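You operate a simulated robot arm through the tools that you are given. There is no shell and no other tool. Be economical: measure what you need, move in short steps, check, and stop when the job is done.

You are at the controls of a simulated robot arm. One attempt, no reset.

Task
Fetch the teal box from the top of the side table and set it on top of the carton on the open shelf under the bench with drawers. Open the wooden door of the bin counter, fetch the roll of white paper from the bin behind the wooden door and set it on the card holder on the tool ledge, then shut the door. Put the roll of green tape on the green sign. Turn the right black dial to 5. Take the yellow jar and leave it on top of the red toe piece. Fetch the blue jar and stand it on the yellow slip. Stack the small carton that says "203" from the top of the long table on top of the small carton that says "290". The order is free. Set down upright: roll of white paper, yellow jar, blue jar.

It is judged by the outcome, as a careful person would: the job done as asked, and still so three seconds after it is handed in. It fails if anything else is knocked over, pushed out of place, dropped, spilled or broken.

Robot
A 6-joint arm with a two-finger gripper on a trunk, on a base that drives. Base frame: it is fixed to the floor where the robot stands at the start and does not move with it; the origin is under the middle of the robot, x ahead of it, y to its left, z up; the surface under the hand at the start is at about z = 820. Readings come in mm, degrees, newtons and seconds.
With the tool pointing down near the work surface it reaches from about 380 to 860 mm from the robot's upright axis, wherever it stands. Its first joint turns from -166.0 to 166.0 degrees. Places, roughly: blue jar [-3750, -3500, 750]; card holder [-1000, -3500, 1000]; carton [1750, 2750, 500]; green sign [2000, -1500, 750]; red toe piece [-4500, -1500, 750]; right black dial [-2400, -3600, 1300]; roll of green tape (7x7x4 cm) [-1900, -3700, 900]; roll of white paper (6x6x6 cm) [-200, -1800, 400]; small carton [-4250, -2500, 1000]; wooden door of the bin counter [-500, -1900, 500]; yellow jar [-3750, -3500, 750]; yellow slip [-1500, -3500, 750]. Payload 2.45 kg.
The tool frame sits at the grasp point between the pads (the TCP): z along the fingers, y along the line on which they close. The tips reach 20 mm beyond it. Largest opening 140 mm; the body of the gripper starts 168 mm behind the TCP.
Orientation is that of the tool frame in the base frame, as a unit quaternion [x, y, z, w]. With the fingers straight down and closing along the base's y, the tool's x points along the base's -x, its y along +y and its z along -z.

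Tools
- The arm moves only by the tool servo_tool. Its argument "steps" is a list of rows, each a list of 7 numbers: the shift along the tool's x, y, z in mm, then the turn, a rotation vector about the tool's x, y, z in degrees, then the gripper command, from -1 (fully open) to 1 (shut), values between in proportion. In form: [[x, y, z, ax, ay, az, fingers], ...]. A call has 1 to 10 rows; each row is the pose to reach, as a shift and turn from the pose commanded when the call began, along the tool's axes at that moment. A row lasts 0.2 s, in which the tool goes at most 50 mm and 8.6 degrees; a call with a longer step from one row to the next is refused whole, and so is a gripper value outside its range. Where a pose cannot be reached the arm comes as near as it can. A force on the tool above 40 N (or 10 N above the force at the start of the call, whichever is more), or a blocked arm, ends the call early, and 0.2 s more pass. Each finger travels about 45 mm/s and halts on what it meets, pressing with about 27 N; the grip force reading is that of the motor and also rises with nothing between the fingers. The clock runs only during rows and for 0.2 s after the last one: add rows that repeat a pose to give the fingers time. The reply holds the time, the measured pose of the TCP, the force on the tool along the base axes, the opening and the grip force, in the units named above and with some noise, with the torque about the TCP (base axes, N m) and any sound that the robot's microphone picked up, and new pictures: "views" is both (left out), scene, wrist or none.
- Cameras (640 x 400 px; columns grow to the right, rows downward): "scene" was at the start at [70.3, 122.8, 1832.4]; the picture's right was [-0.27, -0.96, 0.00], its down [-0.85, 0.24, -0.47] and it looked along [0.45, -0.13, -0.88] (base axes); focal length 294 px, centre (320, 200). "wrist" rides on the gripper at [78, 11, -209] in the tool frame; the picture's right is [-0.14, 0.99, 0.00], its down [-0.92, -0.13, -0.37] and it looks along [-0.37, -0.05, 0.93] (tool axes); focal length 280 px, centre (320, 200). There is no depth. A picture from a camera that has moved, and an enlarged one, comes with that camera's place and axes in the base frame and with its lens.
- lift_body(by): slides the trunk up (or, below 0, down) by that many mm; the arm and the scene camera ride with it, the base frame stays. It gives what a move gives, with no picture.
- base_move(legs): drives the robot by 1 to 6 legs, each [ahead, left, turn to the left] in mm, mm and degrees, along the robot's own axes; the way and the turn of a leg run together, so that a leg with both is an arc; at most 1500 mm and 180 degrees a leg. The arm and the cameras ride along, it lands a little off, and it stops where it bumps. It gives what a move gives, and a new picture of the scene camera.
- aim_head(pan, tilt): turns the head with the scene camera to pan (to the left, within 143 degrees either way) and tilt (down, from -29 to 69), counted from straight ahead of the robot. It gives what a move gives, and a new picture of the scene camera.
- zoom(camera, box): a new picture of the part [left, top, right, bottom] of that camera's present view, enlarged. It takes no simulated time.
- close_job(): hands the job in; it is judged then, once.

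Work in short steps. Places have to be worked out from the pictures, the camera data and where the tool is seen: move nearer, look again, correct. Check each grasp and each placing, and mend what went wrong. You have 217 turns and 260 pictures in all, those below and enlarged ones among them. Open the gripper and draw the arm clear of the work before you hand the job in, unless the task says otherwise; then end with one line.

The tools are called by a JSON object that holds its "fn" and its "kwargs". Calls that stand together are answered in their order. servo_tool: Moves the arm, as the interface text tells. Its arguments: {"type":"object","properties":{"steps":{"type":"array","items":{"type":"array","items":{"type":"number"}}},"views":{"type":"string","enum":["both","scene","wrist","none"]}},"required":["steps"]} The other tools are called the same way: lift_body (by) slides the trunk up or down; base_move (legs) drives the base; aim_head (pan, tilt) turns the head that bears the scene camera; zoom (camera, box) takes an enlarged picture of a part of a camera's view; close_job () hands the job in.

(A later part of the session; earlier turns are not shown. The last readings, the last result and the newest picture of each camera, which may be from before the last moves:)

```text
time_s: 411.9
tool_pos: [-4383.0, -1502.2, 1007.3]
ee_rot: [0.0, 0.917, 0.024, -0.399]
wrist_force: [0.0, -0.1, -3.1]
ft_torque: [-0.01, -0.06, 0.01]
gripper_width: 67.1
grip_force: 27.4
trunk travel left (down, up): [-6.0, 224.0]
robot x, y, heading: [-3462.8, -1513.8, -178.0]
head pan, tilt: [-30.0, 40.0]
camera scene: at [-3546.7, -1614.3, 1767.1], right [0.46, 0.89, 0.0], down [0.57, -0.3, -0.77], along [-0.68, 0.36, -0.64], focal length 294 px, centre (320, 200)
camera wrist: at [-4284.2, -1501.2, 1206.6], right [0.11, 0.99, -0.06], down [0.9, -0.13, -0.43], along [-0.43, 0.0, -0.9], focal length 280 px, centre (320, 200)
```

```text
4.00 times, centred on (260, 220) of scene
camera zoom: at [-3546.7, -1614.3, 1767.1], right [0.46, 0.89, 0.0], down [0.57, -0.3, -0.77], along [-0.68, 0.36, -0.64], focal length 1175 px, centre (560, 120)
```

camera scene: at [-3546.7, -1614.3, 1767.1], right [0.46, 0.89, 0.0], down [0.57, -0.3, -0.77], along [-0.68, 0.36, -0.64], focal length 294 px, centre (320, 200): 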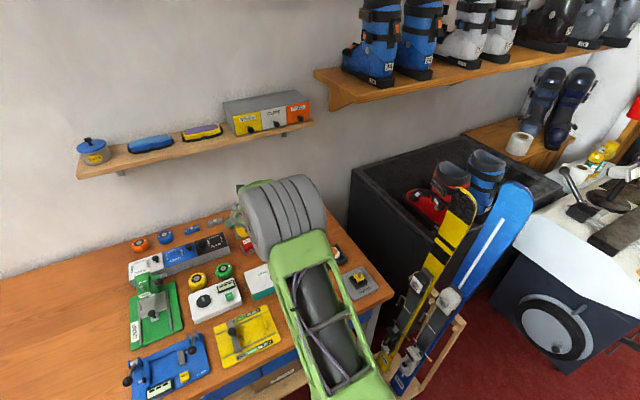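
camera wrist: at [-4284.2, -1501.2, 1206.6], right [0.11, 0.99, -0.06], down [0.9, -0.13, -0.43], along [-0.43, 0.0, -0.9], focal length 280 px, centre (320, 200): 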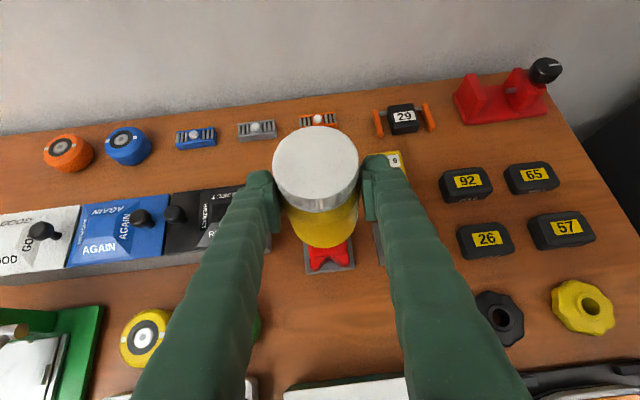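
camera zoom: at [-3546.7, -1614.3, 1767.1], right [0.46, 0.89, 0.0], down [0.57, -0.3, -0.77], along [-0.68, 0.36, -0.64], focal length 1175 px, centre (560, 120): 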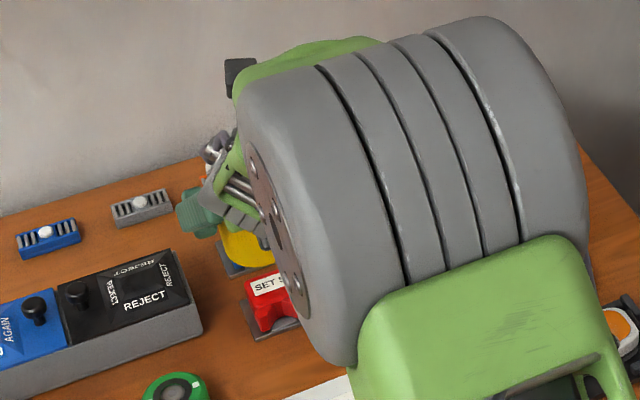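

Red piece's front is visible just below the jar: its centre ≈(−4388,−1499). Shift slightly and lower until contact.

{"fn": "servo_tool", "kwargs": {"steps": [[-10, 3, 18, 0, 0, 0, 0.4], [-25, 3, 32, 0, 0, 0, 0.4], [-32, 3, 38, 0, 0, 0, 0.4], [-36, 3, 42, 0, 0, 0, 0.4], [-39, 3, 45, 0, 0, 0, 0.4], [-42, 3, 48, 0, 0, 0, 0.4], [-45, 3, 51, 0, 0, 0, 0.4]], "views": "wrist"}}

```text
time_s: 413.5
tool_pos: [-4389.7, -1496.4, 942.4]
ee_rot: [0.001, 0.915, 0.026, -0.402]
wrist_force: [-3.0, 2.9, 22.9]
ft_torque: [-0.4, 0.5, -0.03]
gripper_width: 67.7
grip_force: 27.0
trunk travel left (down, up): [-6.0, 224.0]
robot x, y, heading: [-3462.6, -1516.4, -177.7]
head pan, tilt: [-30.0, 40.0]
camera wrist: at [-4288.9, -1495.4, 1141.4], right [0.11, 0.99, -0.06], down [0.89, -0.13, -0.43], along [-0.44, 0.0, -0.9], focal length 280 px, centre (320, 200)
```

wrist: 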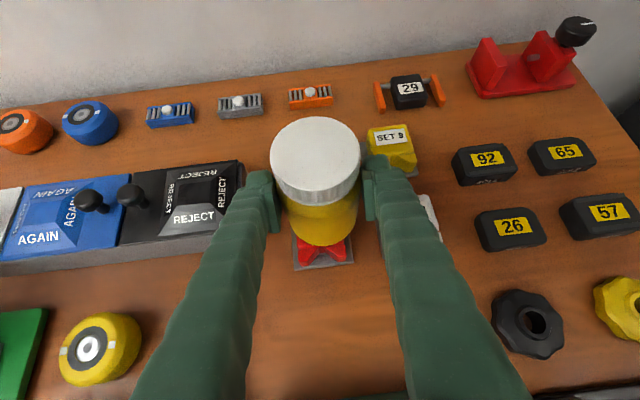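

Contact on the toe piece, centred. Release gently and retreat upward.

{"fn": "servo_tool", "kwargs": {"steps": [[1, 0, -1, 0, 0, 0, 0.4], [2, 0, -2, 0, 0, 0, 0.05], [2, 0, -2, 0, 0, 0, -0.1], [2, 0, -2, 0, 0, 0, -0.3], [2, 0, -2, 0, 0, 0, -0.3]], "views": "wrist"}}

```text
time_s: 414.7
tool_pos: [-4387.7, -1497.7, 940.0]
ee_rot: [-0.001, 0.917, 0.024, -0.399]
wrist_force: [0.2, 0.5, -0.4]
ft_torque: [0.01, 0.04, -0.03]
gripper_width: 91.0
grip_force: 0.0
trunk travel left (down, up): [-6.0, 224.0]
robot x, y, heading: [-3462.1, -1513.8, -177.5]
head pan, tilt: [-30.0, 40.0]
camera wrist: at [-4288.8, -1496.2, 1140.4], right [0.11, 0.99, -0.06], down [0.9, -0.13, -0.43], along [-0.43, 0.0, -0.9], focal length 280 px, centre (320, 200)
```

wrist: 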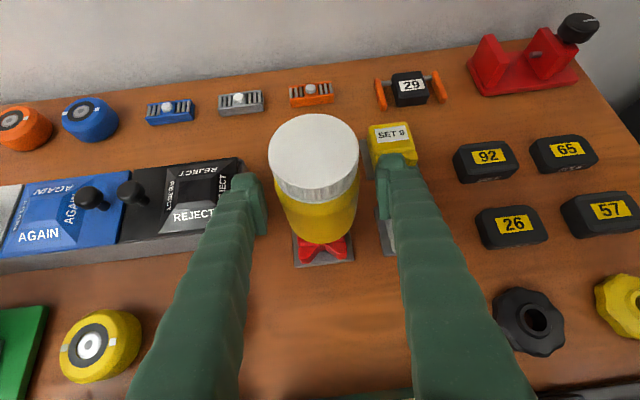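

Jar stands. Retreat.

{"fn": "servo_tool", "kwargs": {"steps": [[5, 0, -30, 0, 0, 0, -0.3], [10, 0, -75, 0, 0, 0, -0.3], [20, 0, -120, 0, 0, 0, -0.3], [40, 0, -165, 0, 0, 0, -0.3]], "views": "wrist"}}

```text
time_s: 415.7
tool_pos: [-4295.0, -1505.5, 1084.4]
ee_rot: [0.0, 0.917, 0.025, -0.399]
wrist_force: [-0.5, 0.5, 0.6]
ft_torque: [-0.01, -0.01, 0.0]
gripper_width: 91.2
grip_force: 0.2
trunk travel left (down, up): [-6.0, 224.0]
robot x, y, heading: [-3461.0, -1513.3, -177.8]
head pan, tilt: [-30.0, 40.0]
camera wrist: at [-4195.0, -1503.8, 1283.4], right [0.11, 0.99, -0.06], down [0.89, -0.12, -0.43], along [-0.43, 0.0, -0.9], focal length 280 px, centre (320, 200)
```

wrist: 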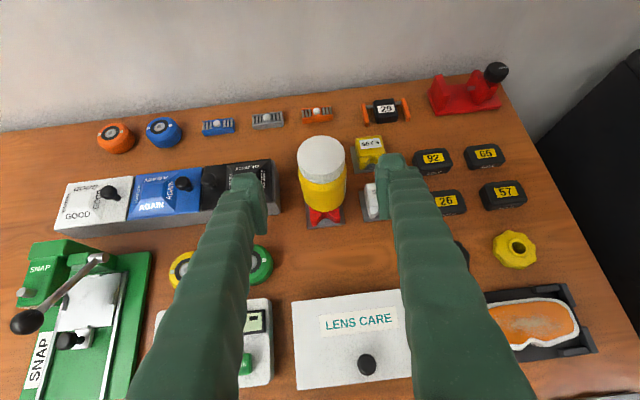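

Yellow jar done. Next the blue jar: swing the arm back left.

{"fn": "servo_tool", "kwargs": {"steps": [[-16, -37, -21, 0, 0, 0, -0.3], [-32, -74, -41, 0, 0, 0, -0.3], [-47, -111, -62, 0, 0, 0, -0.3], [-63, -148, -83, 0, 0, 0, -0.3], [-79, -185, -104, 0, 0, 0, -0.3], [-95, -222, -124, 0, 0, 0, -0.3], [-111, -259, -145, 0, 0, 0, -0.3], [-126, -296, -166, 0, 0, 0, -0.3], [-142, -333, -186, 0, 0, 0, -0.3], [-158, -370, -207, 0, 0, 0, -0.3]], "views": "none"}}

{"fn": "servo_tool", "kwargs": {"steps": [[-16, -37, -21, 0, 0, 0, -0.3], [-32, -74, -41, 0, 0, 0, -0.3], [-47, -111, -62, 0, 0, 0, -0.3], [-63, -148, -83, 0, 0, 0, -0.3], [-79, -185, -104, 0, 0, 0, -0.3], [-95, -222, -124, 0, 0, 0, -0.3], [-111, -259, -145, 0, 0, 0, -0.3], [-126, -296, -166, 0, 0, 0, -0.3], [-142, -333, -186, 0, 0, 0, -0.3], [-158, -370, -207, 0, 0, 0, -0.3]], "views": "none"}}

{"fn": "base_move", "kwargs": {"legs": [[0, 1180, -1.5]]}}

```text
time_s: 417.9
tool_pos: [-4043.5, -1880.1, 1090.8]
ee_rot: [-0.001, 0.917, 0.024, -0.399]
wrist_force: [0.4, -0.5, 0.1]
ft_torque: [0.03, 0.01, -0.02]
gripper_width: 90.9
grip_force: 0.0
trunk travel left (down, up): [-6.0, 224.0]
robot x, y, heading: [-3460.5, -1515.4, -177.8]
head pan, tilt: [-30.0, 40.0]
```

```text
time_s: 420.1
tool_pos: [-3791.2, -2256.3, 1100.4]
ee_rot: [0.0, 0.917, 0.026, -0.399]
wrist_force: [0.6, -0.4, 0.5]
ft_torque: [0.0, 0.05, -0.01]
gripper_width: 90.7
grip_force: 0.0
trunk travel left (down, up): [-6.0, 224.0]
robot x, y, heading: [-3464.0, -1513.7, -177.6]
head pan, tilt: [-30.0, 40.0]
```

```text
time_s: 430.7
tool_pos: [-3760.1, -3427.2, 1100.8]
ee_rot: [0.005, 0.917, 0.027, -0.399]
wrist_force: [-0.1, 0.1, 0.0]
ft_torque: [0.03, 0.0, -0.01]
gripper_width: 91.0
grip_force: 0.1
trunk travel left (down, up): [-6.0, 224.0]
robot x, y, heading: [-3425.0, -2692.7, -178.5]
head pan, tilt: [-30.0, 40.0]
camera scene: at [-3506.4, -2790.6, 1767.2], right [0.47, 0.88, 0.0], down [0.57, -0.31, -0.77], along [-0.67, 0.36, -0.64], focal length 294 px, centre (320, 200)
```

scene: 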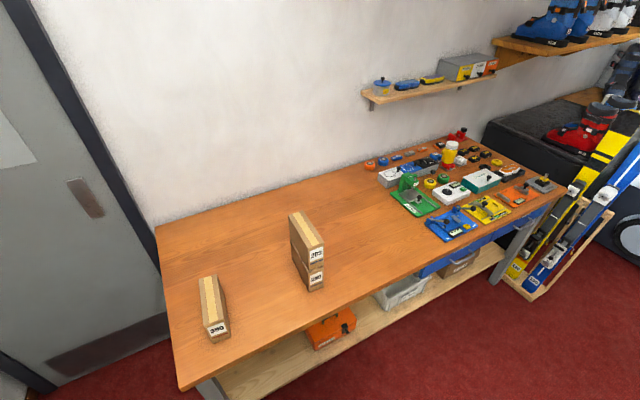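

Stack and jar both fine. Final base adjustment and look.

{"fn": "base_move", "kwargs": {"legs": [[15, 55, 0]]}}

{"fn": "servo_tool", "kwargs": {"steps": [[-20, 0, 19, 0, 0, 0, -0.3], [-50, 0, 47, 0, 0, 0, -0.3], [-80, 0, 75, 0, 0, 0, -0.3]], "views": "wrist"}}

```text
time_s: 431.9
tool_pos: [-3773.1, -3482.4, 1100.2]
ee_rot: [0.006, 0.917, 0.028, -0.399]
wrist_force: [0.6, -0.4, -0.2]
ft_torque: [0.03, 0.02, -0.04]
gripper_width: 90.8
grip_force: 0.1
trunk travel left (down, up): [-6.0, 224.0]
robot x, y, heading: [-3440.3, -2747.7, -178.3]
head pan, tilt: [-30.0, 40.0]
camera scene: at [-3519.8, -2846.1, 1767.2], right [0.47, 0.88, 0.0], down [0.57, -0.3, -0.77], along [-0.67, 0.36, -0.64], focal length 294 px, centre (320, 200)
```

scene: 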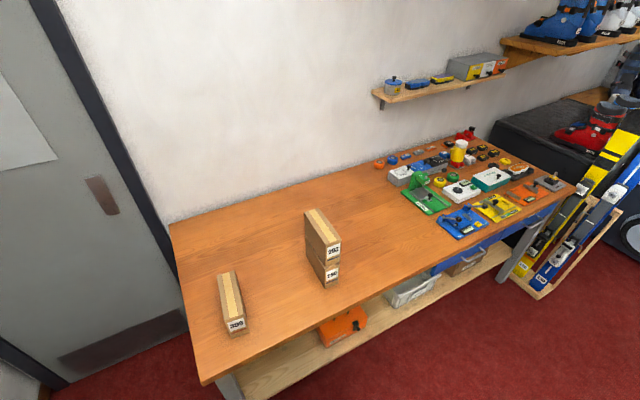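

```text
time_s: 432.7
tool_pos: [-3772.9, -3476.6, 990.1]
ee_rot: [0.005, 0.917, 0.027, -0.399]
wrist_force: [-0.2, -0.7, -0.5]
ft_torque: [-0.01, -0.03, 0.02]
gripper_width: 91.0
grip_force: 0.0
trunk travel left (down, up): [-6.0, 224.0]
robot x, y, heading: [-3436.3, -2746.9, -178.1]
head pan, tilt: [-30.0, 40.0]
camera wrist: at [-3672.5, -3477.3, 1189.4], right [0.12, 0.99, -0.06], down [0.89, -0.14, -0.43], along [-0.43, 0.0, -0.9], focal length 280 px, centre (320, 200)
```

wrist: 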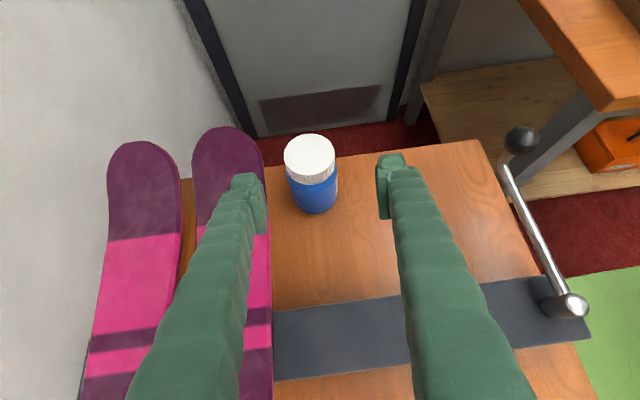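

Blue jar ≈(−3866,−3483). Approach with an 80 mm opening.

{"fn": "servo_tool", "kwargs": {"steps": [[-5, -6, 38, 0, 0, 0, -0.14], [-10, -12, 76, 0, 0, 0, -0.14], [-15, -12, 114, 0, 0, 0, -0.14], [-19, -12, 145, 0, 0, 0, -0.14]], "views": "wrist"}}

```text
time_s: 433.7
tool_pos: [-3866.7, -3482.9, 876.7]
ee_rot: [0.005, 0.917, 0.027, -0.399]
wrist_force: [-0.1, -0.4, 0.3]
ft_torque: [0.01, -0.01, -0.07]
gripper_width: 80.0
grip_force: 0.1
trunk travel left (down, up): [-6.0, 224.0]
robot x, y, heading: [-3441.3, -2748.3, -178.1]
head pan, tilt: [-30.0, 40.0]
camera wrist: at [-3766.2, -3482.6, 1076.7], right [0.12, 0.99, -0.06], down [0.89, -0.14, -0.43], along [-0.43, 0.0, -0.9], focal length 280 px, centre (320, 200)
```

wrist: 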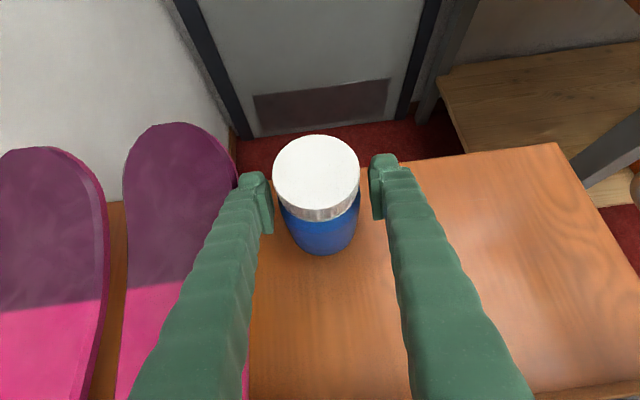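

Straddled with no contact. Close and lift.

{"fn": "servo_tool", "kwargs": {"steps": [[0, 0, 0, 0, 0, 0, 0.2], [0, 0, 0, 0, 0, 0, 0.4], [0, 0, 0, 0, 0, 0, 0.4]], "views": "none"}}

{"fn": "servo_tool", "kwargs": {"steps": [[15, 0, -14, 0, 0, 0, 0.4], [48, 0, -45, 0, 0, 0, 0.4], [81, 0, -75, 0, 0, 0, 0.4], [114, 0, -106, 0, 0, 0, 0.4], [147, 0, -136, 0, 0, 0, 0.4], [170, 0, -158, 0, 0, 0, 0.4]], "views": "wrist"}}

```text
time_s: 434.5
tool_pos: [-3865.6, -3481.1, 879.0]
ee_rot: [0.005, 0.917, 0.026, -0.399]
wrist_force: [-0.3, -0.5, 1.4]
ft_torque: [-0.19, 0.08, 0.05]
gripper_width: 67.0
grip_force: 27.0
trunk travel left (down, up): [-6.0, 224.0]
robot x, y, heading: [-3434.1, -2745.4, -178.5]
head pan, tilt: [-30.0, 40.0]
```

```text
time_s: 435.9
tool_pos: [-3866.2, -3492.4, 1111.3]
ee_rot: [0.006, 0.917, 0.028, -0.399]
wrist_force: [0.1, -0.1, -1.4]
ft_torque: [-0.04, 0.01, 0.02]
gripper_width: 67.2
grip_force: 27.1
trunk travel left (down, up): [-6.0, 224.0]
robot x, y, heading: [-3435.9, -2743.8, -178.0]
head pan, tilt: [-30.0, 40.0]
camera wrist: at [-3765.7, -3492.2, 1310.8], right [0.12, 0.99, -0.06], down [0.89, -0.14, -0.43], along [-0.43, 0.0, -0.9], focal length 280 px, centre (320, 200)
```

wrist: 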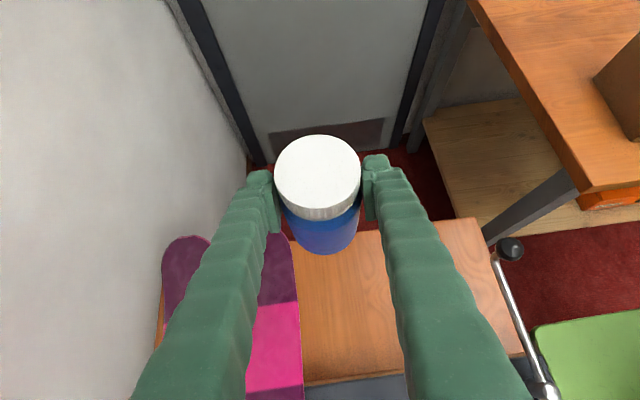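

Blue jar held. Drive it (clear of the boots) to the cabinet with the yellow slip.

{"fn": "base_move", "kwargs": {"legs": [[0, -520, 0], [-1150, 0, 0], [-1100, 0, -1.5]]}}

{"fn": "aim_head", "kwargs": {"pan": 55, "tilt": 40}}

```text
time_s: 451.5
tool_pos: [-1688.5, -2922.3, 1110.6]
ee_rot: [0.022, 0.916, 0.034, -0.399]
wrist_force: [0.0, 0.2, -2.1]
ft_torque: [-0.03, 0.01, -0.01]
gripper_width: 67.0
grip_force: 27.3
trunk travel left (down, up): [-6.0, 224.0]
robot x, y, heading: [-1228.8, -2192.6, 179.4]
head pan, tilt: [-30.0, 40.0]
camera scene: at [-1318.0, -2289.8, 1767.2], right [0.51, 0.86, 0.0], down [0.55, -0.33, -0.77], along [-0.66, 0.39, -0.64], focal length 294 px, centre (320, 200)
```

scene: 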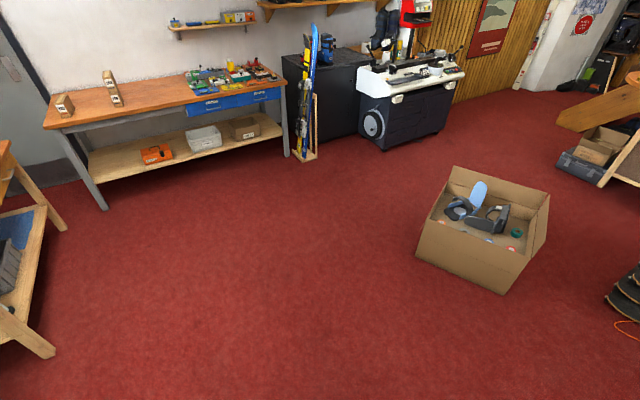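

```text
time_s: 453.1
tool_pos: [-1687.5, -2922.1, 1109.9]
ee_rot: [0.022, 0.916, 0.034, -0.398]
wrist_force: [0.2, 0.8, -1.2]
ft_torque: [-0.02, 0.0, 0.0]
gripper_width: 67.1
grip_force: 26.9
trunk travel left (down, up): [-6.0, 224.0]
robot x, y, heading: [-1234.0, -2193.7, 179.9]
head pan, tilt: [55.0, 40.0]
camera scene: at [-1294.2, -2402.1, 1767.2], right [-0.81, 0.58, 0.0], down [0.37, 0.52, -0.77], along [-0.44, -0.62, -0.64], focal length 294 px, centre (320, 200)
```

scene: 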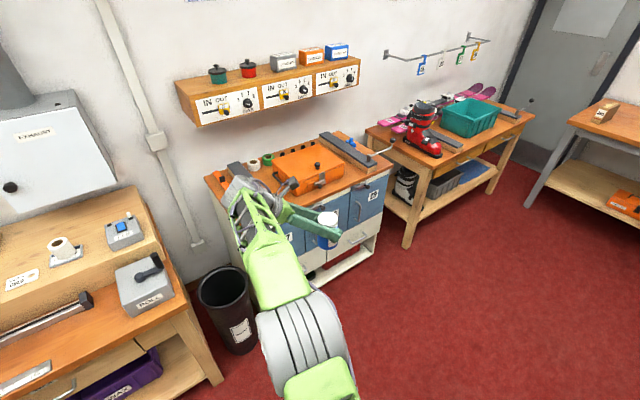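

Slip triangulated at ≈(−1597,−3446,837). Drive the jar above it.

{"fn": "base_move", "kwargs": {"legs": [[-80, 505, 0]]}}

{"fn": "servo_tool", "kwargs": {"steps": [[0, 0, 0, 0, 0, 0, 0.4]], "views": "wrist"}}

```text
time_s: 458.0
tool_pos: [-1616.4, -3423.3, 1111.3]
ee_rot: [0.025, 0.917, 0.035, -0.397]
wrist_force: [-0.1, -0.4, -2.5]
ft_torque: [-0.01, -0.03, 0.01]
gripper_width: 66.9
grip_force: 26.8
trunk travel left (down, up): [-6.0, 224.0]
robot x, y, heading: [-1154.3, -2698.0, 179.4]
head pan, tilt: [55.0, 40.0]
camera scene: at [-1219.5, -2905.8, 1767.1], right [-0.81, 0.58, 0.0], down [0.38, 0.52, -0.77], along [-0.45, -0.62, -0.64], focal length 294 px, centre (320, 200)
```

scene: 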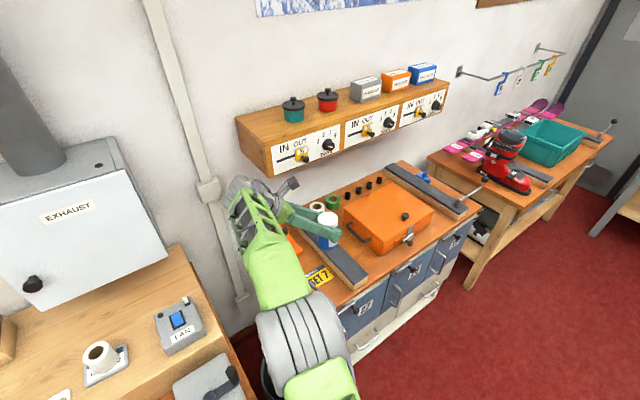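

```text
time_s: 458.4
tool_pos: [-1616.3, -3423.3, 1110.8]
ee_rot: [0.025, 0.916, 0.036, -0.398]
wrist_force: [0.4, -0.4, -2.0]
ft_torque: [0.03, 0.0, 0.02]
gripper_width: 67.0
grip_force: 27.0
trunk travel left (down, up): [-6.0, 224.0]
robot x, y, heading: [-1156.5, -2695.3, 179.0]
head pan, tilt: [55.0, 40.0]
camera wrist: at [-1516.6, -3428.6, 1310.2], right [0.17, 0.98, -0.06], down [0.89, -0.17, -0.43], along [-0.43, 0.02, -0.9], focal length 280 px, centre (320, 200)
```

wrist: 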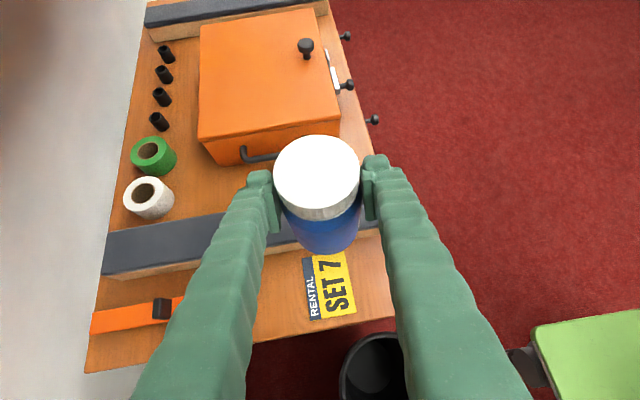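

Slip seen at ≈(−1583,−3428) by the wrist camera. Shift over it and lower to z≈950.

{"fn": "servo_tool", "kwargs": {"steps": [[-35, -3, 21, 0, 0, 0, 0.4], [-70, -5, 42, 0, 0, 0, 0.4], [-105, -8, 62, 0, 0, 0, 0.4], [-141, -10, 83, 0, 0, 0, 0.4]], "views": "wrist"}}

{"fn": "zoom", "kwargs": {"camera": "scene", "box": [230, 170, 430, 300]}}

```text
time_s: 459.4
tool_pos: [-1578.7, -3427.1, 951.1]
ee_rot: [0.025, 0.917, 0.036, -0.397]
wrist_force: [0.3, -0.8, -1.7]
ft_torque: [0.04, 0.0, -0.01]
gripper_width: 67.0
grip_force: 27.6
trunk travel left (down, up): [-6.0, 224.0]
robot x, y, heading: [-1153.2, -2698.1, 179.4]
head pan, tilt: [55.0, 40.0]
camera wrist: at [-1479.2, -3432.2, 1150.3], right [0.17, 0.98, -0.06], down [0.89, -0.17, -0.43], along [-0.43, 0.02, -0.9], focal length 280 px, centre (320, 200)
```

wrist: 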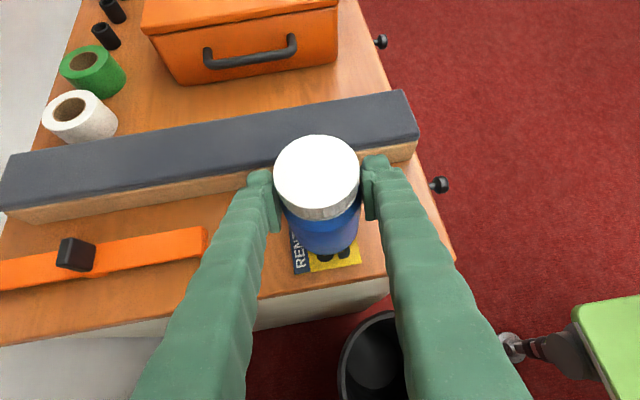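

```text
3.08 times, centred on (330, 235) of scene
camera zoom: at [-1219.6, -2906.1, 1767.1], right [-0.81, 0.58, 0.0], down [0.38, 0.52, -0.77], along [-0.45, -0.62, -0.64], focal length 904 px, centre (289, 92)
```

zoom: 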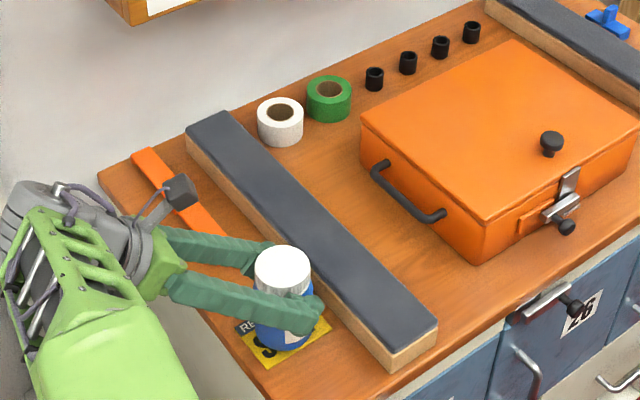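

Well aligned. Shift 7 mm and lower to contact.

{"fn": "servo_tool", "kwargs": {"steps": [[-12, -1, 20, 0, 0, 0, 0.4], [-28, -2, 36, 0, 0, 0, 0.4], [-31, -2, 38, 0, 0, 0, 0.4], [-34, -2, 40, 0, 0, 0, 0.4], [-37, -2, 43, 0, 0, 0, 0.4], [-40, -2, 46, 0, 0, 0, 0.4], [-43, -2, 49, 0, 0, 0, 0.4], [-46, -2, 52, 0, 0, 0, 0.4]], "views": "wrist"}}

```text
time_s: 461.2
tool_pos: [-1589.3, -3427.3, 887.5]
ee_rot: [0.026, 0.916, 0.033, -0.4]
wrist_force: [1.9, 1.4, 34.6]
ft_torque: [-0.48, 0.09, 0.04]
gripper_width: 66.4
grip_force: 27.0
trunk travel left (down, up): [-6.0, 224.0]
robot x, y, heading: [-1155.0, -2697.5, 179.1]
head pan, tilt: [55.0, 40.0]
camera wrist: at [-1487.5, -3431.1, 1086.5], right [0.16, 0.98, -0.06], down [0.89, -0.18, -0.43], along [-0.43, 0.02, -0.9], focal length 280 px, centre (320, 200)
```

wrist: 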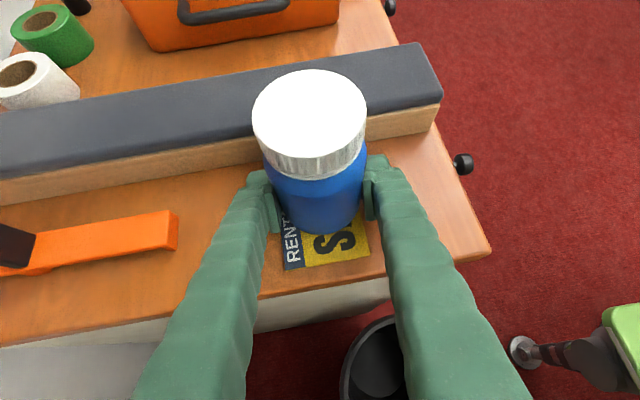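

Jar is pressed on the slip. Relieve, open, and check uprightness.

{"fn": "servo_tool", "kwargs": {"steps": [[2, 0, -2, 0, 0, 0, 0.4], [3, 0, -3, 0, 0, 0, 0.1], [3, 0, -3, 0, 0, 0, -0.1], [3, 0, -3, 0, 0, 0, -0.25], [3, 0, -3, 0, 0, 0, -0.25]], "views": "wrist"}}

{"fn": "zoom", "kwargs": {"camera": "scene", "box": [230, 170, 430, 300]}}

```text
time_s: 462.4
tool_pos: [-1587.6, -3426.3, 886.3]
ee_rot: [0.024, 0.916, 0.035, -0.399]
wrist_force: [2.3, 9.3, 10.2]
ft_torque: [-0.26, 0.02, 0.09]
gripper_width: 81.3
grip_force: 0.0
trunk travel left (down, up): [-6.0, 224.0]
robot x, y, heading: [-1155.3, -2698.8, 179.0]
head pan, tilt: [55.0, 40.0]
camera wrist: at [-1488.1, -3431.3, 1085.4], right [0.17, 0.98, -0.06], down [0.89, -0.17, -0.43], along [-0.43, 0.02, -0.9], focal length 280 px, centre (320, 200)
```

wrist: 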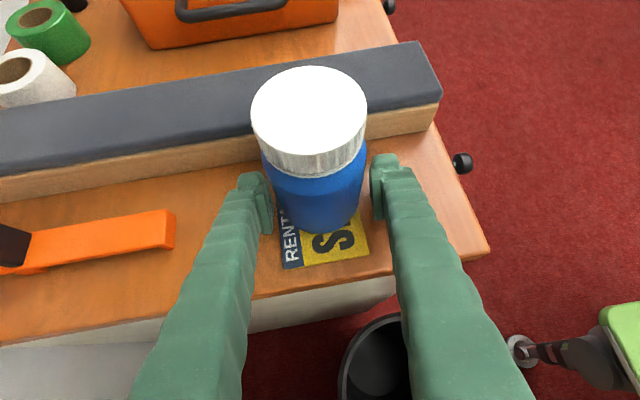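

```text
3.08 times, centred on (330, 235) of scene
camera zoom: at [-1218.7, -2903.5, 1767.4], right [-0.81, 0.58, 0.0], down [0.38, 0.52, -0.77], along [-0.45, -0.62, -0.64], focal length 904 px, centre (289, 92)
```

zoom: 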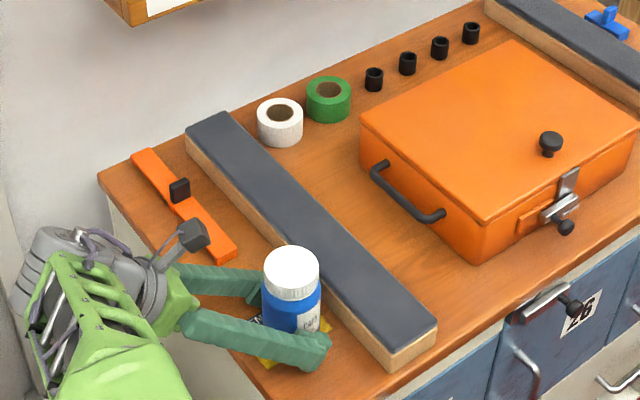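

Jar upright on the slip. Retreat.

{"fn": "servo_tool", "kwargs": {"steps": [[4, 0, -4, 0, 0, 0, -0.25], [4, 0, -40, 0, 0, 0, -0.25], [8, 0, -85, 0, 0, 0, -0.25], [20, 0, -130, 0, 0, 0, -0.25], [60, 0, -160, 0, 0, 0, -0.25], [90, 0, -190, 0, 0, 0, -0.25]], "views": "wrist"}}

```text
time_s: 463.8
tool_pos: [-1509.5, -3442.2, 1082.4]
ee_rot: [0.024, 0.916, 0.035, -0.398]
wrist_force: [-0.5, 1.2, 0.3]
ft_torque: [-0.03, 0.01, 0.01]
gripper_width: 87.5
grip_force: 0.2
trunk travel left (down, up): [-6.0, 224.0]
robot x, y, heading: [-1157.9, -2695.5, 179.0]
head pan, tilt: [55.0, 40.0]
camera wrist: at [-1408.6, -3446.6, 1281.8], right [0.17, 0.98, -0.06], down [0.89, -0.17, -0.43], along [-0.43, 0.02, -0.9], focal length 280 px, centre (320, 200)
```

wrist: 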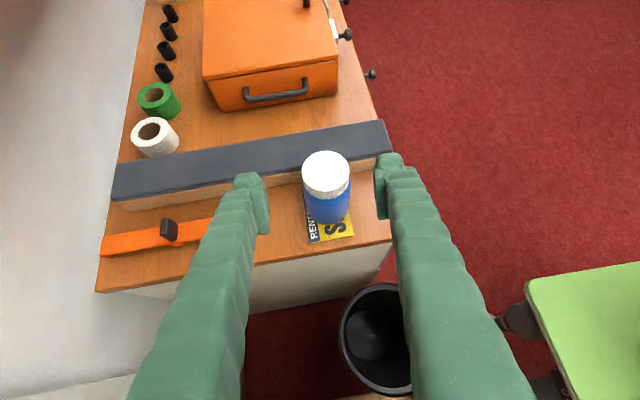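

Blue jar done. Now the green tape at ≈(−1868,−3708), under the dial shelf: I'll approach from the front, pointing −y. Back off, turn, and swing the arm to the front.

{"fn": "base_move", "kwargs": {"legs": [[0, -480, 0], [0, 0, 91]]}}

{"fn": "servo_tool", "kwargs": {"steps": [[0, 0, 0, 0, 0, 0, -0.1]], "views": "none"}}

```text
time_s: 472.3
tool_pos: [-413.5, -2585.6, 1080.7]
ee_rot: [-0.624, 0.672, -0.254, -0.308]
wrist_force: [0.5, -0.5, 1.0]
ft_torque: [0.03, -0.01, 0.02]
gripper_width: 87.7
grip_force: 0.1
trunk travel left (down, up): [-6.0, 224.0]
robot x, y, heading: [-1149.8, -2217.2, -91.5]
head pan, tilt: [55.0, 40.0]
camera scene: at [-945.7, -2282.5, 1767.2], right [-0.6, -0.8, 0.0], down [-0.51, 0.39, -0.77], along [0.61, -0.46, -0.64], focal length 294 px, centre (320, 200)
```

scene: 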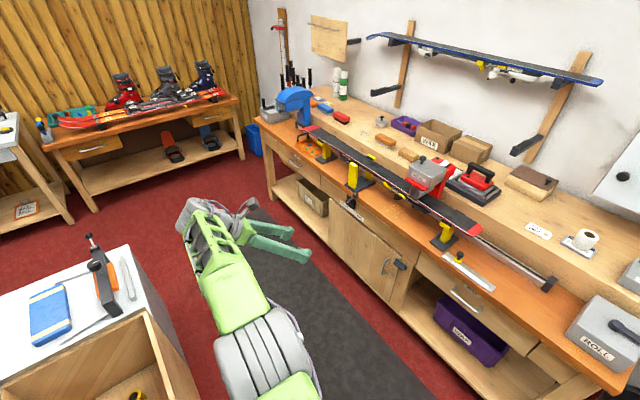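

```text
time_s: 472.7
tool_pos: [-413.8, -2584.7, 1082.0]
ee_rot: [-0.624, 0.671, -0.254, -0.309]
wrist_force: [0.5, -0.6, -0.5]
ft_torque: [0.01, -0.02, -0.01]
gripper_width: 77.0
grip_force: 0.0
trunk travel left (down, up): [-6.0, 224.0]
robot x, y, heading: [-1151.6, -2216.4, -91.9]
head pan, tilt: [55.0, 40.0]
```

Swing the arm to the front in two calls, flattening tilt to ~30° and squaring yaw in the second.

{"fn": "servo_tool", "kwargs": {"steps": [[17, 35, 20, 0, 0, 0, -0.1], [34, 71, 41, 0, 0, 0, -0.1], [50, 106, 61, 0, 0, 0, -0.1], [67, 142, 81, 0, 0, 0, -0.1], [84, 177, 102, 0, 0, 0, -0.1], [101, 213, 122, 0, 0, 0, -0.1], [118, 248, 142, 0, 0, 0, -0.1], [134, 284, 163, 0, 0, 0, -0.1], [151, 320, 183, 0, 0, 0, -0.1], [168, 355, 203, 0, 0, 0, -0.1]], "views": "none"}}

{"fn": "servo_tool", "kwargs": {"steps": [[17, 35, 20, 0.5, 1.3, -0.5, -0.1], [34, 71, 41, 1.1, 2.7, -1, -0.1], [50, 106, 61, 1.6, 4, -1.5, -0.1], [67, 142, 81, 2.2, 5.3, -2, -0.1], [84, 177, 102, 2.7, 6.6, -2.5, -0.1], [101, 213, 122, 3.3, 8, -3, -0.1], [118, 248, 142, 3.8, 9.3, -3.6, -0.1], [134, 284, 163, 4.4, 10.6, -4.1, -0.1], [151, 320, 183, 5, 12, -4.6, -0.1], [168, 355, 203, 5.5, 13.3, -5.1, -0.1]], "views": "none"}}

{"fn": "base_move", "kwargs": {"legs": [[0, -700, 1.5], [380, 0, 0]]}}

```text
time_s: 474.9
tool_pos: [-792.5, -2815.1, 1083.6]
ee_rot: [-0.624, 0.672, -0.254, -0.308]
wrist_force: [0.7, -0.4, -0.5]
ft_torque: [0.01, 0.0, 0.05]
gripper_width: 76.9
grip_force: 0.2
trunk travel left (down, up): [-6.0, 224.0]
robot x, y, heading: [-1147.6, -2216.6, -91.8]
head pan, tilt: [55.0, 40.0]
```

```text
time_s: 477.1
tool_pos: [-1135.6, -3048.6, 1096.0]
ee_rot: [0.627, -0.602, 0.321, 0.376]
wrist_force: [-0.1, -0.2, 0.3]
ft_torque: [0.02, -0.03, 0.0]
gripper_width: 77.0
grip_force: 0.1
out of reach, approached as far as the arm can: row 9, 10
trunk travel left (down, up): [-6.0, 224.0]
robot x, y, heading: [-1151.0, -2220.3, -91.9]
head pan, tilt: [55.0, 40.0]
```

```text
time_s: 485.6
tool_pos: [-1814.2, -3415.2, 1096.9]
ee_rot: [0.633, -0.596, 0.325, 0.373]
wrist_force: [-0.6, 0.0, -0.5]
ft_torque: [-0.03, -0.02, -0.03]
gripper_width: 77.1
grip_force: 0.1
trunk travel left (down, up): [-6.0, 224.0]
robot x, y, heading: [-1848.3, -2583.3, -91.0]
head pan, tilt: [55.0, 40.0]
camera scene: at [-1637.9, -2645.9, 1767.2], right [-0.59, -0.81, 0.0], down [-0.52, 0.38, -0.77], along [0.62, -0.45, -0.64], focal length 294 px, centre (320, 200)
```

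scene: 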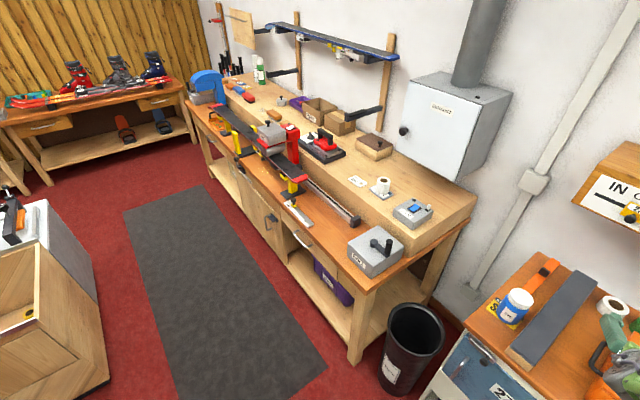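

The orange box blocks a straight approach; a diagonal approach (pointing −x−y, 45° down) fits between the box and the plank. Rotate the tool.

{"fn": "servo_tool", "kwargs": {"steps": [[0, 0, 0, -5.6, -2.55, 5.3, -0.1], [0, 0, 0, -11.1, -5.1, 10.6, -0.1], [0, 0, 0, -16.7, -7.65, 15.9, -0.1], [0, 0, 0, -22.3, -10.2, 21.2, -0.1], [0, 0, 0, -27.8, -12.75, 26.5, -0.1], [0, 0, 0, -33.4, -15.3, 31.8, -0.1]], "views": "wrist"}}

```text
time_s: 487.0
tool_pos: [-1812.8, -3414.5, 1095.9]
ee_rot: [-0.352, 0.854, -0.145, -0.354]
wrist_force: [-0.4, -0.2, 0.7]
ft_torque: [0.03, 0.0, -0.02]
gripper_width: 76.9
grip_force: 0.1
trunk travel left (down, up): [-6.0, 224.0]
robot x, y, heading: [-1845.9, -2582.9, -90.8]
head pan, tilt: [55.0, 40.0]
camera wrist: at [-1754.1, -3341.3, 1298.3], right [-0.63, 0.77, -0.09], down [0.74, 0.55, -0.39], along [-0.25, -0.32, -0.92], focal length 280 px, centre (320, 200)
```

wrist: 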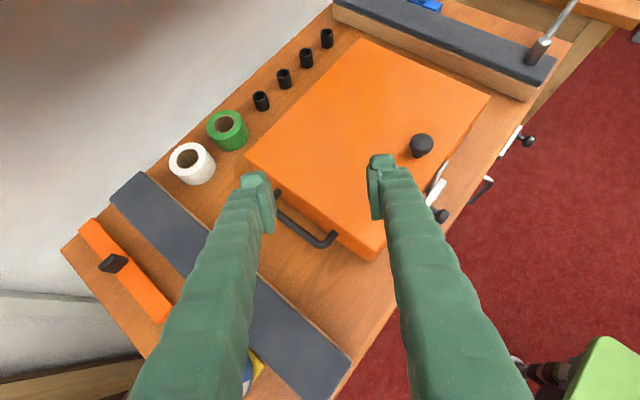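

Tape at ≈(−1873,−3704). Reposition the base diagonally, then lower.

{"fn": "base_move", "kwargs": {"legs": [[110, 126, 0]]}}

{"fn": "servo_tool", "kwargs": {"steps": [[-25, 0, 25, 0, 0, 0, -0.1], [-50, 0, 50, 0, 0, 0, -0.1], [-75, 0, 75, 0, 0, 0, -0.1]], "views": "wrist"}}

```text
time_s: 488.8
tool_pos: [-1690.4, -3524.6, 1096.0]
ee_rot: [-0.353, 0.853, -0.147, -0.355]
wrist_force: [-0.2, -0.6, -0.2]
ft_torque: [0.03, 0.03, 0.0]
gripper_width: 77.0
grip_force: 0.0
trunk travel left (down, up): [-6.0, 224.0]
robot x, y, heading: [-1720.7, -2695.4, -91.0]
head pan, tilt: [55.0, 40.0]
camera scene: at [-1513.9, -2754.8, 1767.1], right [-0.59, -0.81, 0.0], down [-0.52, 0.38, -0.77], along [0.62, -0.45, -0.64], focal length 294 px, centre (320, 200)
```

scene: 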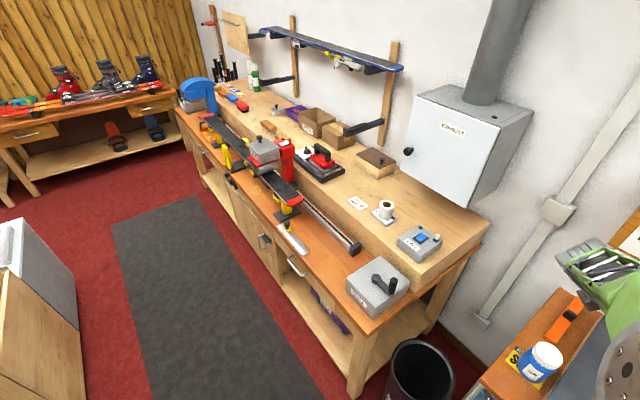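

```text
time_s: 489.6
tool_pos: [-1689.9, -3523.0, 991.4]
ee_rot: [-0.351, 0.854, -0.145, -0.354]
wrist_force: [0.5, 0.1, 1.0]
ft_torque: [-0.01, 0.01, -0.02]
gripper_width: 77.0
grip_force: 0.1
trunk travel left (down, up): [-6.0, 224.0]
robot x, y, heading: [-1719.8, -2693.4, -90.9]
head pan, tilt: [55.0, 40.0]
camera wrist: at [-1631.4, -3449.5, 1193.0], right [-0.63, 0.77, -0.1], down [0.74, 0.55, -0.39], along [-0.25, -0.32, -0.92], focal length 280 px, centre (320, 200)
```

wrist: 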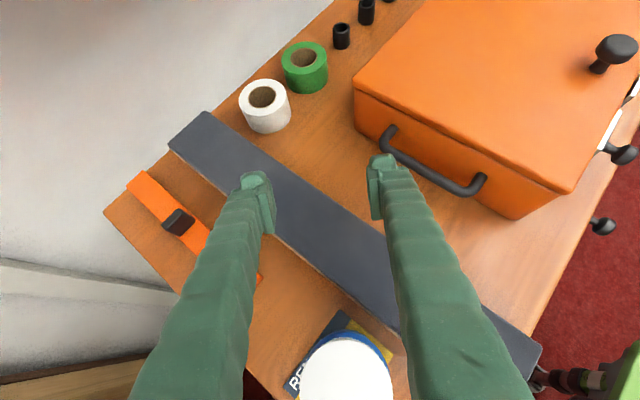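

Lines look clear. Bring the base 100 mm in, then shift to the diagonal start point.

{"fn": "base_move", "kwargs": {"legs": [[100, 0, 0]]}}

{"fn": "servo_tool", "kwargs": {"steps": [[22, 23, 22, 0, 0, 0, -0.2], [44, 45, 44, 0, 0, 0, -0.2], [65, 68, 66, 0, 0, 0, -0.2]], "views": "wrist"}}

```text
time_s: 490.7
tool_pos: [-1693.0, -3622.6, 989.7]
ee_rot: [-0.352, 0.854, -0.145, -0.354]
wrist_force: [0.8, 0.3, 0.0]
ft_torque: [0.05, 0.02, -0.02]
gripper_width: 77.1
grip_force: 0.0
trunk travel left (down, up): [-6.0, 224.0]
robot x, y, heading: [-1721.9, -2788.5, -91.0]
head pan, tilt: [55.0, 40.0]
camera scene: at [-1515.9, -2855.2, 1767.1], right [-0.59, -0.81, 0.0], down [-0.52, 0.38, -0.77], along [0.62, -0.45, -0.64], focal length 294 px, centre (320, 200)
```

scene: 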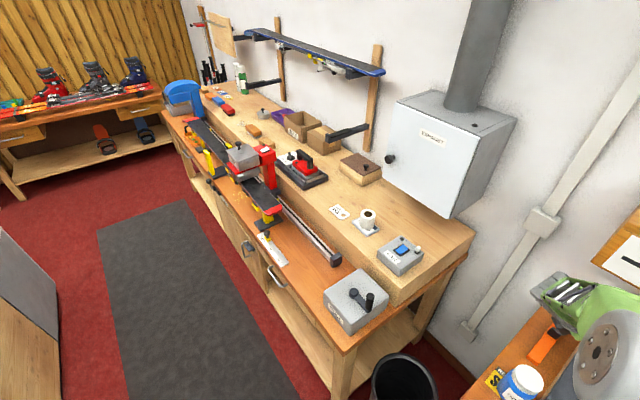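

```text
time_s: 491.5
tool_pos: [-1808.6, -3639.8, 989.5]
ee_rot: [-0.351, 0.854, -0.145, -0.355]
wrist_force: [-0.3, -1.2, -0.5]
ft_torque: [-0.01, -0.01, -0.01]
gripper_width: 83.8
grip_force: 0.1
trunk travel left (down, up): [-6.0, 224.0]
robot x, y, heading: [-1721.6, -2794.2, -91.1]
head pan, tilt: [55.0, 40.0]
camera wrist: at [-1750.1, -3566.0, 1193.5], right [-0.63, 0.77, -0.1], down [0.74, 0.55, -0.39], along [-0.25, -0.32, -0.92], focal length 280 px, centre (320, 200)
```

wrist: 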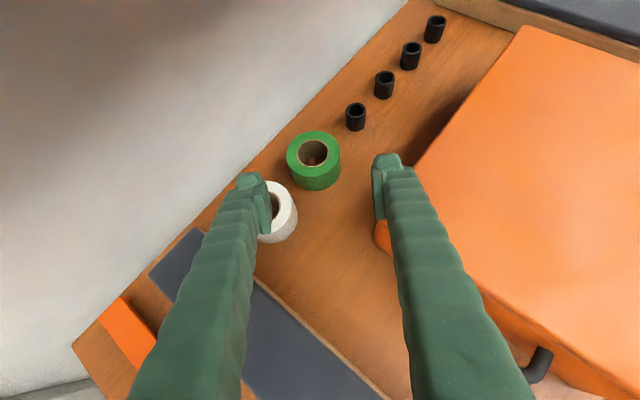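

Move over the tape slightly above it (z≈937), to then descend vertically and avoid the white roll.

{"fn": "servo_tool", "kwargs": {"steps": [[10, -2, 35, 0, 0, 0, -0.2], [20, -4, 70, 0, 0, 0, -0.2], [31, -5, 104, 0, 0, 0, -0.2]], "views": "wrist"}}

```text
time_s: 492.3
tool_pos: [-1870.5, -3710.0, 937.8]
ee_rot: [-0.352, 0.854, -0.145, -0.354]
wrist_force: [-0.1, -0.8, -0.5]
ft_torque: [-0.02, -0.06, 0.01]
gripper_width: 83.9
grip_force: 0.1
trunk travel left (down, up): [-6.0, 224.0]
robot x, y, heading: [-1725.3, -2788.2, -91.0]
head pan, tilt: [55.0, 40.0]
camera wrist: at [-1812.5, -3636.1, 1140.0], right [-0.63, 0.77, -0.1], down [0.74, 0.55, -0.39], along [-0.25, -0.32, -0.92], focal length 280 px, centre (320, 200)
```

wrist: 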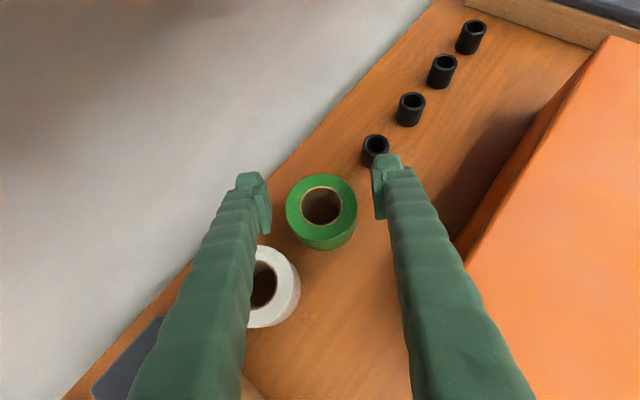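

Centred over the tape. Descend vertically 47 mm.

{"fn": "servo_tool", "kwargs": {"steps": [[-9, -1, 13, 0, 0, 0, -0.2], [-19, -1, 25, 0, 0, 0, -0.2], [-28, -1, 35, 0, 0, 0, -0.2]], "views": "wrist"}}

```text
time_s: 493.1
tool_pos: [-1874.4, -3714.0, 892.2]
ee_rot: [-0.353, 0.854, -0.146, -0.354]
wrist_force: [-0.2, -0.5, 0.1]
ft_torque: [0.0, -0.02, 0.02]
gripper_width: 84.0
grip_force: 0.0
trunk travel left (down, up): [-6.0, 224.0]
robot x, y, heading: [-1723.6, -2793.3, -91.1]
head pan, tilt: [55.0, 40.0]
camera wrist: at [-1815.4, -3641.0, 1096.4], right [-0.63, 0.77, -0.1], down [0.74, 0.55, -0.39], along [-0.25, -0.32, -0.92], focal length 280 px, centre (320, 200)
```

wrist: 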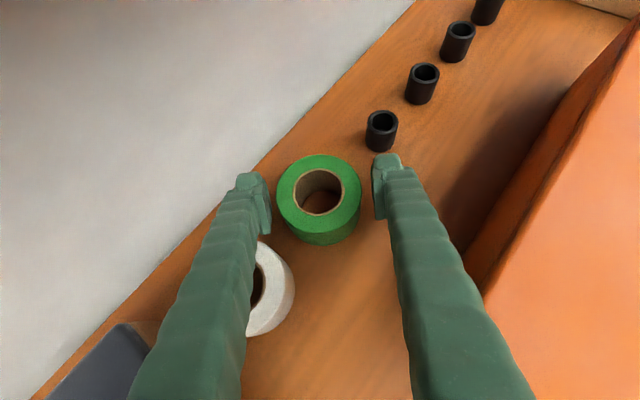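

Fingers straddle the tape. Close and lift straight up 45 mm, then check.

{"fn": "servo_tool", "kwargs": {"steps": [[0, 0, 0, 0, 0, 0, 0.1], [0, 0, 0, 0, 0, 0, 0.3], [0, 0, 0, 0, 0, 0, 0.3], [10, 0, -10, 0, 0, 0, 0.3], [32, 0, -32, 0, 0, 0, 0.3]], "views": "wrist"}}

```text
time_s: 494.3
tool_pos: [-1873.3, -3713.3, 940.9]
ee_rot: [-0.352, 0.854, -0.145, -0.354]
wrist_force: [-0.2, -0.2, -1.5]
ft_torque: [-0.01, 0.03, 0.01]
gripper_width: 65.2
grip_force: 26.4
trunk travel left (down, up): [-6.0, 224.0]
robot x, y, heading: [-1721.3, -2792.5, -91.0]
head pan, tilt: [55.0, 40.0]
camera wrist: at [-1814.0, -3639.9, 1142.2], right [-0.63, 0.77, -0.1], down [0.74, 0.55, -0.39], along [-0.25, -0.32, -0.92], focal length 280 px, centre (320, 200)
```

wrist: 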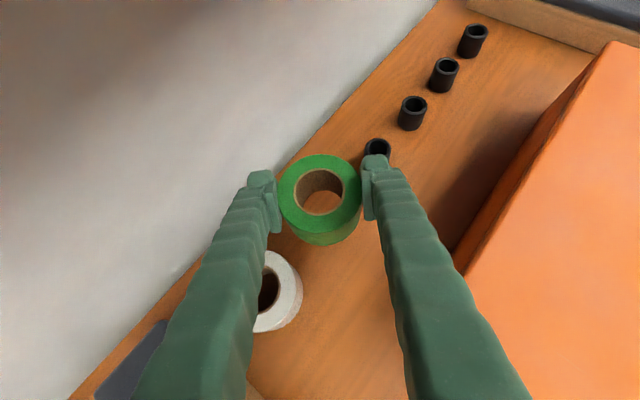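

Tape held (65 mm). Retrace the path out from under the shelf.

{"fn": "servo_tool", "kwargs": {"steps": [[-11, 2, -35, 0, 0, 0, 0.3], [-22, 4, -70, 0, 0, 0, 0.3], [-33, 6, -104, 0, 0, 0, 0.3], [-55, -17, -126, 0, 0, 0, 0.3], [-77, -40, -148, 0, 0, 0, 0.3], [-98, -62, -170, 0, 0, 0, 0.3]], "views": "none"}}

{"fn": "base_move", "kwargs": {"legs": [[-330, 0, 0]]}}

{"fn": "servo_tool", "kwargs": {"steps": [[25, 0, -25, 0, 0, 0, 0.3], [50, 0, -50, 0, 0, 0, 0.3], [70, 0, -70, 0, 0, 0, 0.3]], "views": "wrist"}}

```text
time_s: 495.7
tool_pos: [-1692.7, -3623.2, 990.1]
ee_rot: [-0.351, 0.854, -0.145, -0.355]
wrist_force: [0.4, -0.6, -1.0]
ft_torque: [0.0, 0.02, 0.02]
gripper_width: 65.3
grip_force: 27.0
trunk travel left (down, up): [-6.0, 224.0]
robot x, y, heading: [-1725.0, -2792.8, -90.9]
head pan, tilt: [55.0, 40.0]
```

```text
time_s: 497.9
tool_pos: [-1690.0, -3300.8, 991.8]
ee_rot: [-0.349, 0.855, -0.144, -0.356]
wrist_force: [-0.3, 0.1, -0.9]
ft_torque: [-0.02, -0.03, 0.02]
gripper_width: 65.5
grip_force: 27.5
trunk travel left (down, up): [-6.0, 224.0]
robot x, y, heading: [-1717.6, -2470.6, -91.3]
head pan, tilt: [55.0, 40.0]
camera scene: at [-1510.0, -2531.5, 1767.2], right [-0.59, -0.81, 0.0], down [-0.52, 0.38, -0.77], along [0.62, -0.45, -0.64], focal length 294 px, centre (320, 200)
```

scene: 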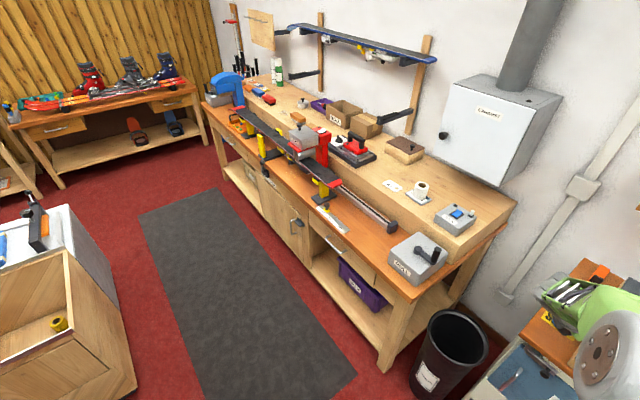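

```text
time_s: 498.6
tool_pos: [-1690.7, -3299.7, 1087.6]
ee_rot: [-0.35, 0.854, -0.145, -0.355]
wrist_force: [-0.2, 0.1, -1.5]
ft_torque: [-0.02, -0.02, 0.04]
gripper_width: 65.3
grip_force: 26.9
trunk travel left (down, up): [-6.0, 224.0]
robot x, y, heading: [-1711.0, -2466.8, -91.2]
head pan, tilt: [55.0, 40.0]
camera wrist: at [-1631.5, -3226.4, 1290.9], right [-0.63, 0.77, -0.1], down [0.74, 0.55, -0.39], along [-0.25, -0.32, -0.92], focal length 280 px, centre (320, 200)
```

wrist: 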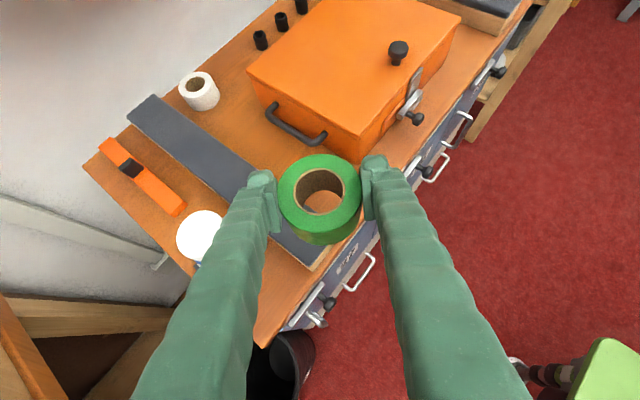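

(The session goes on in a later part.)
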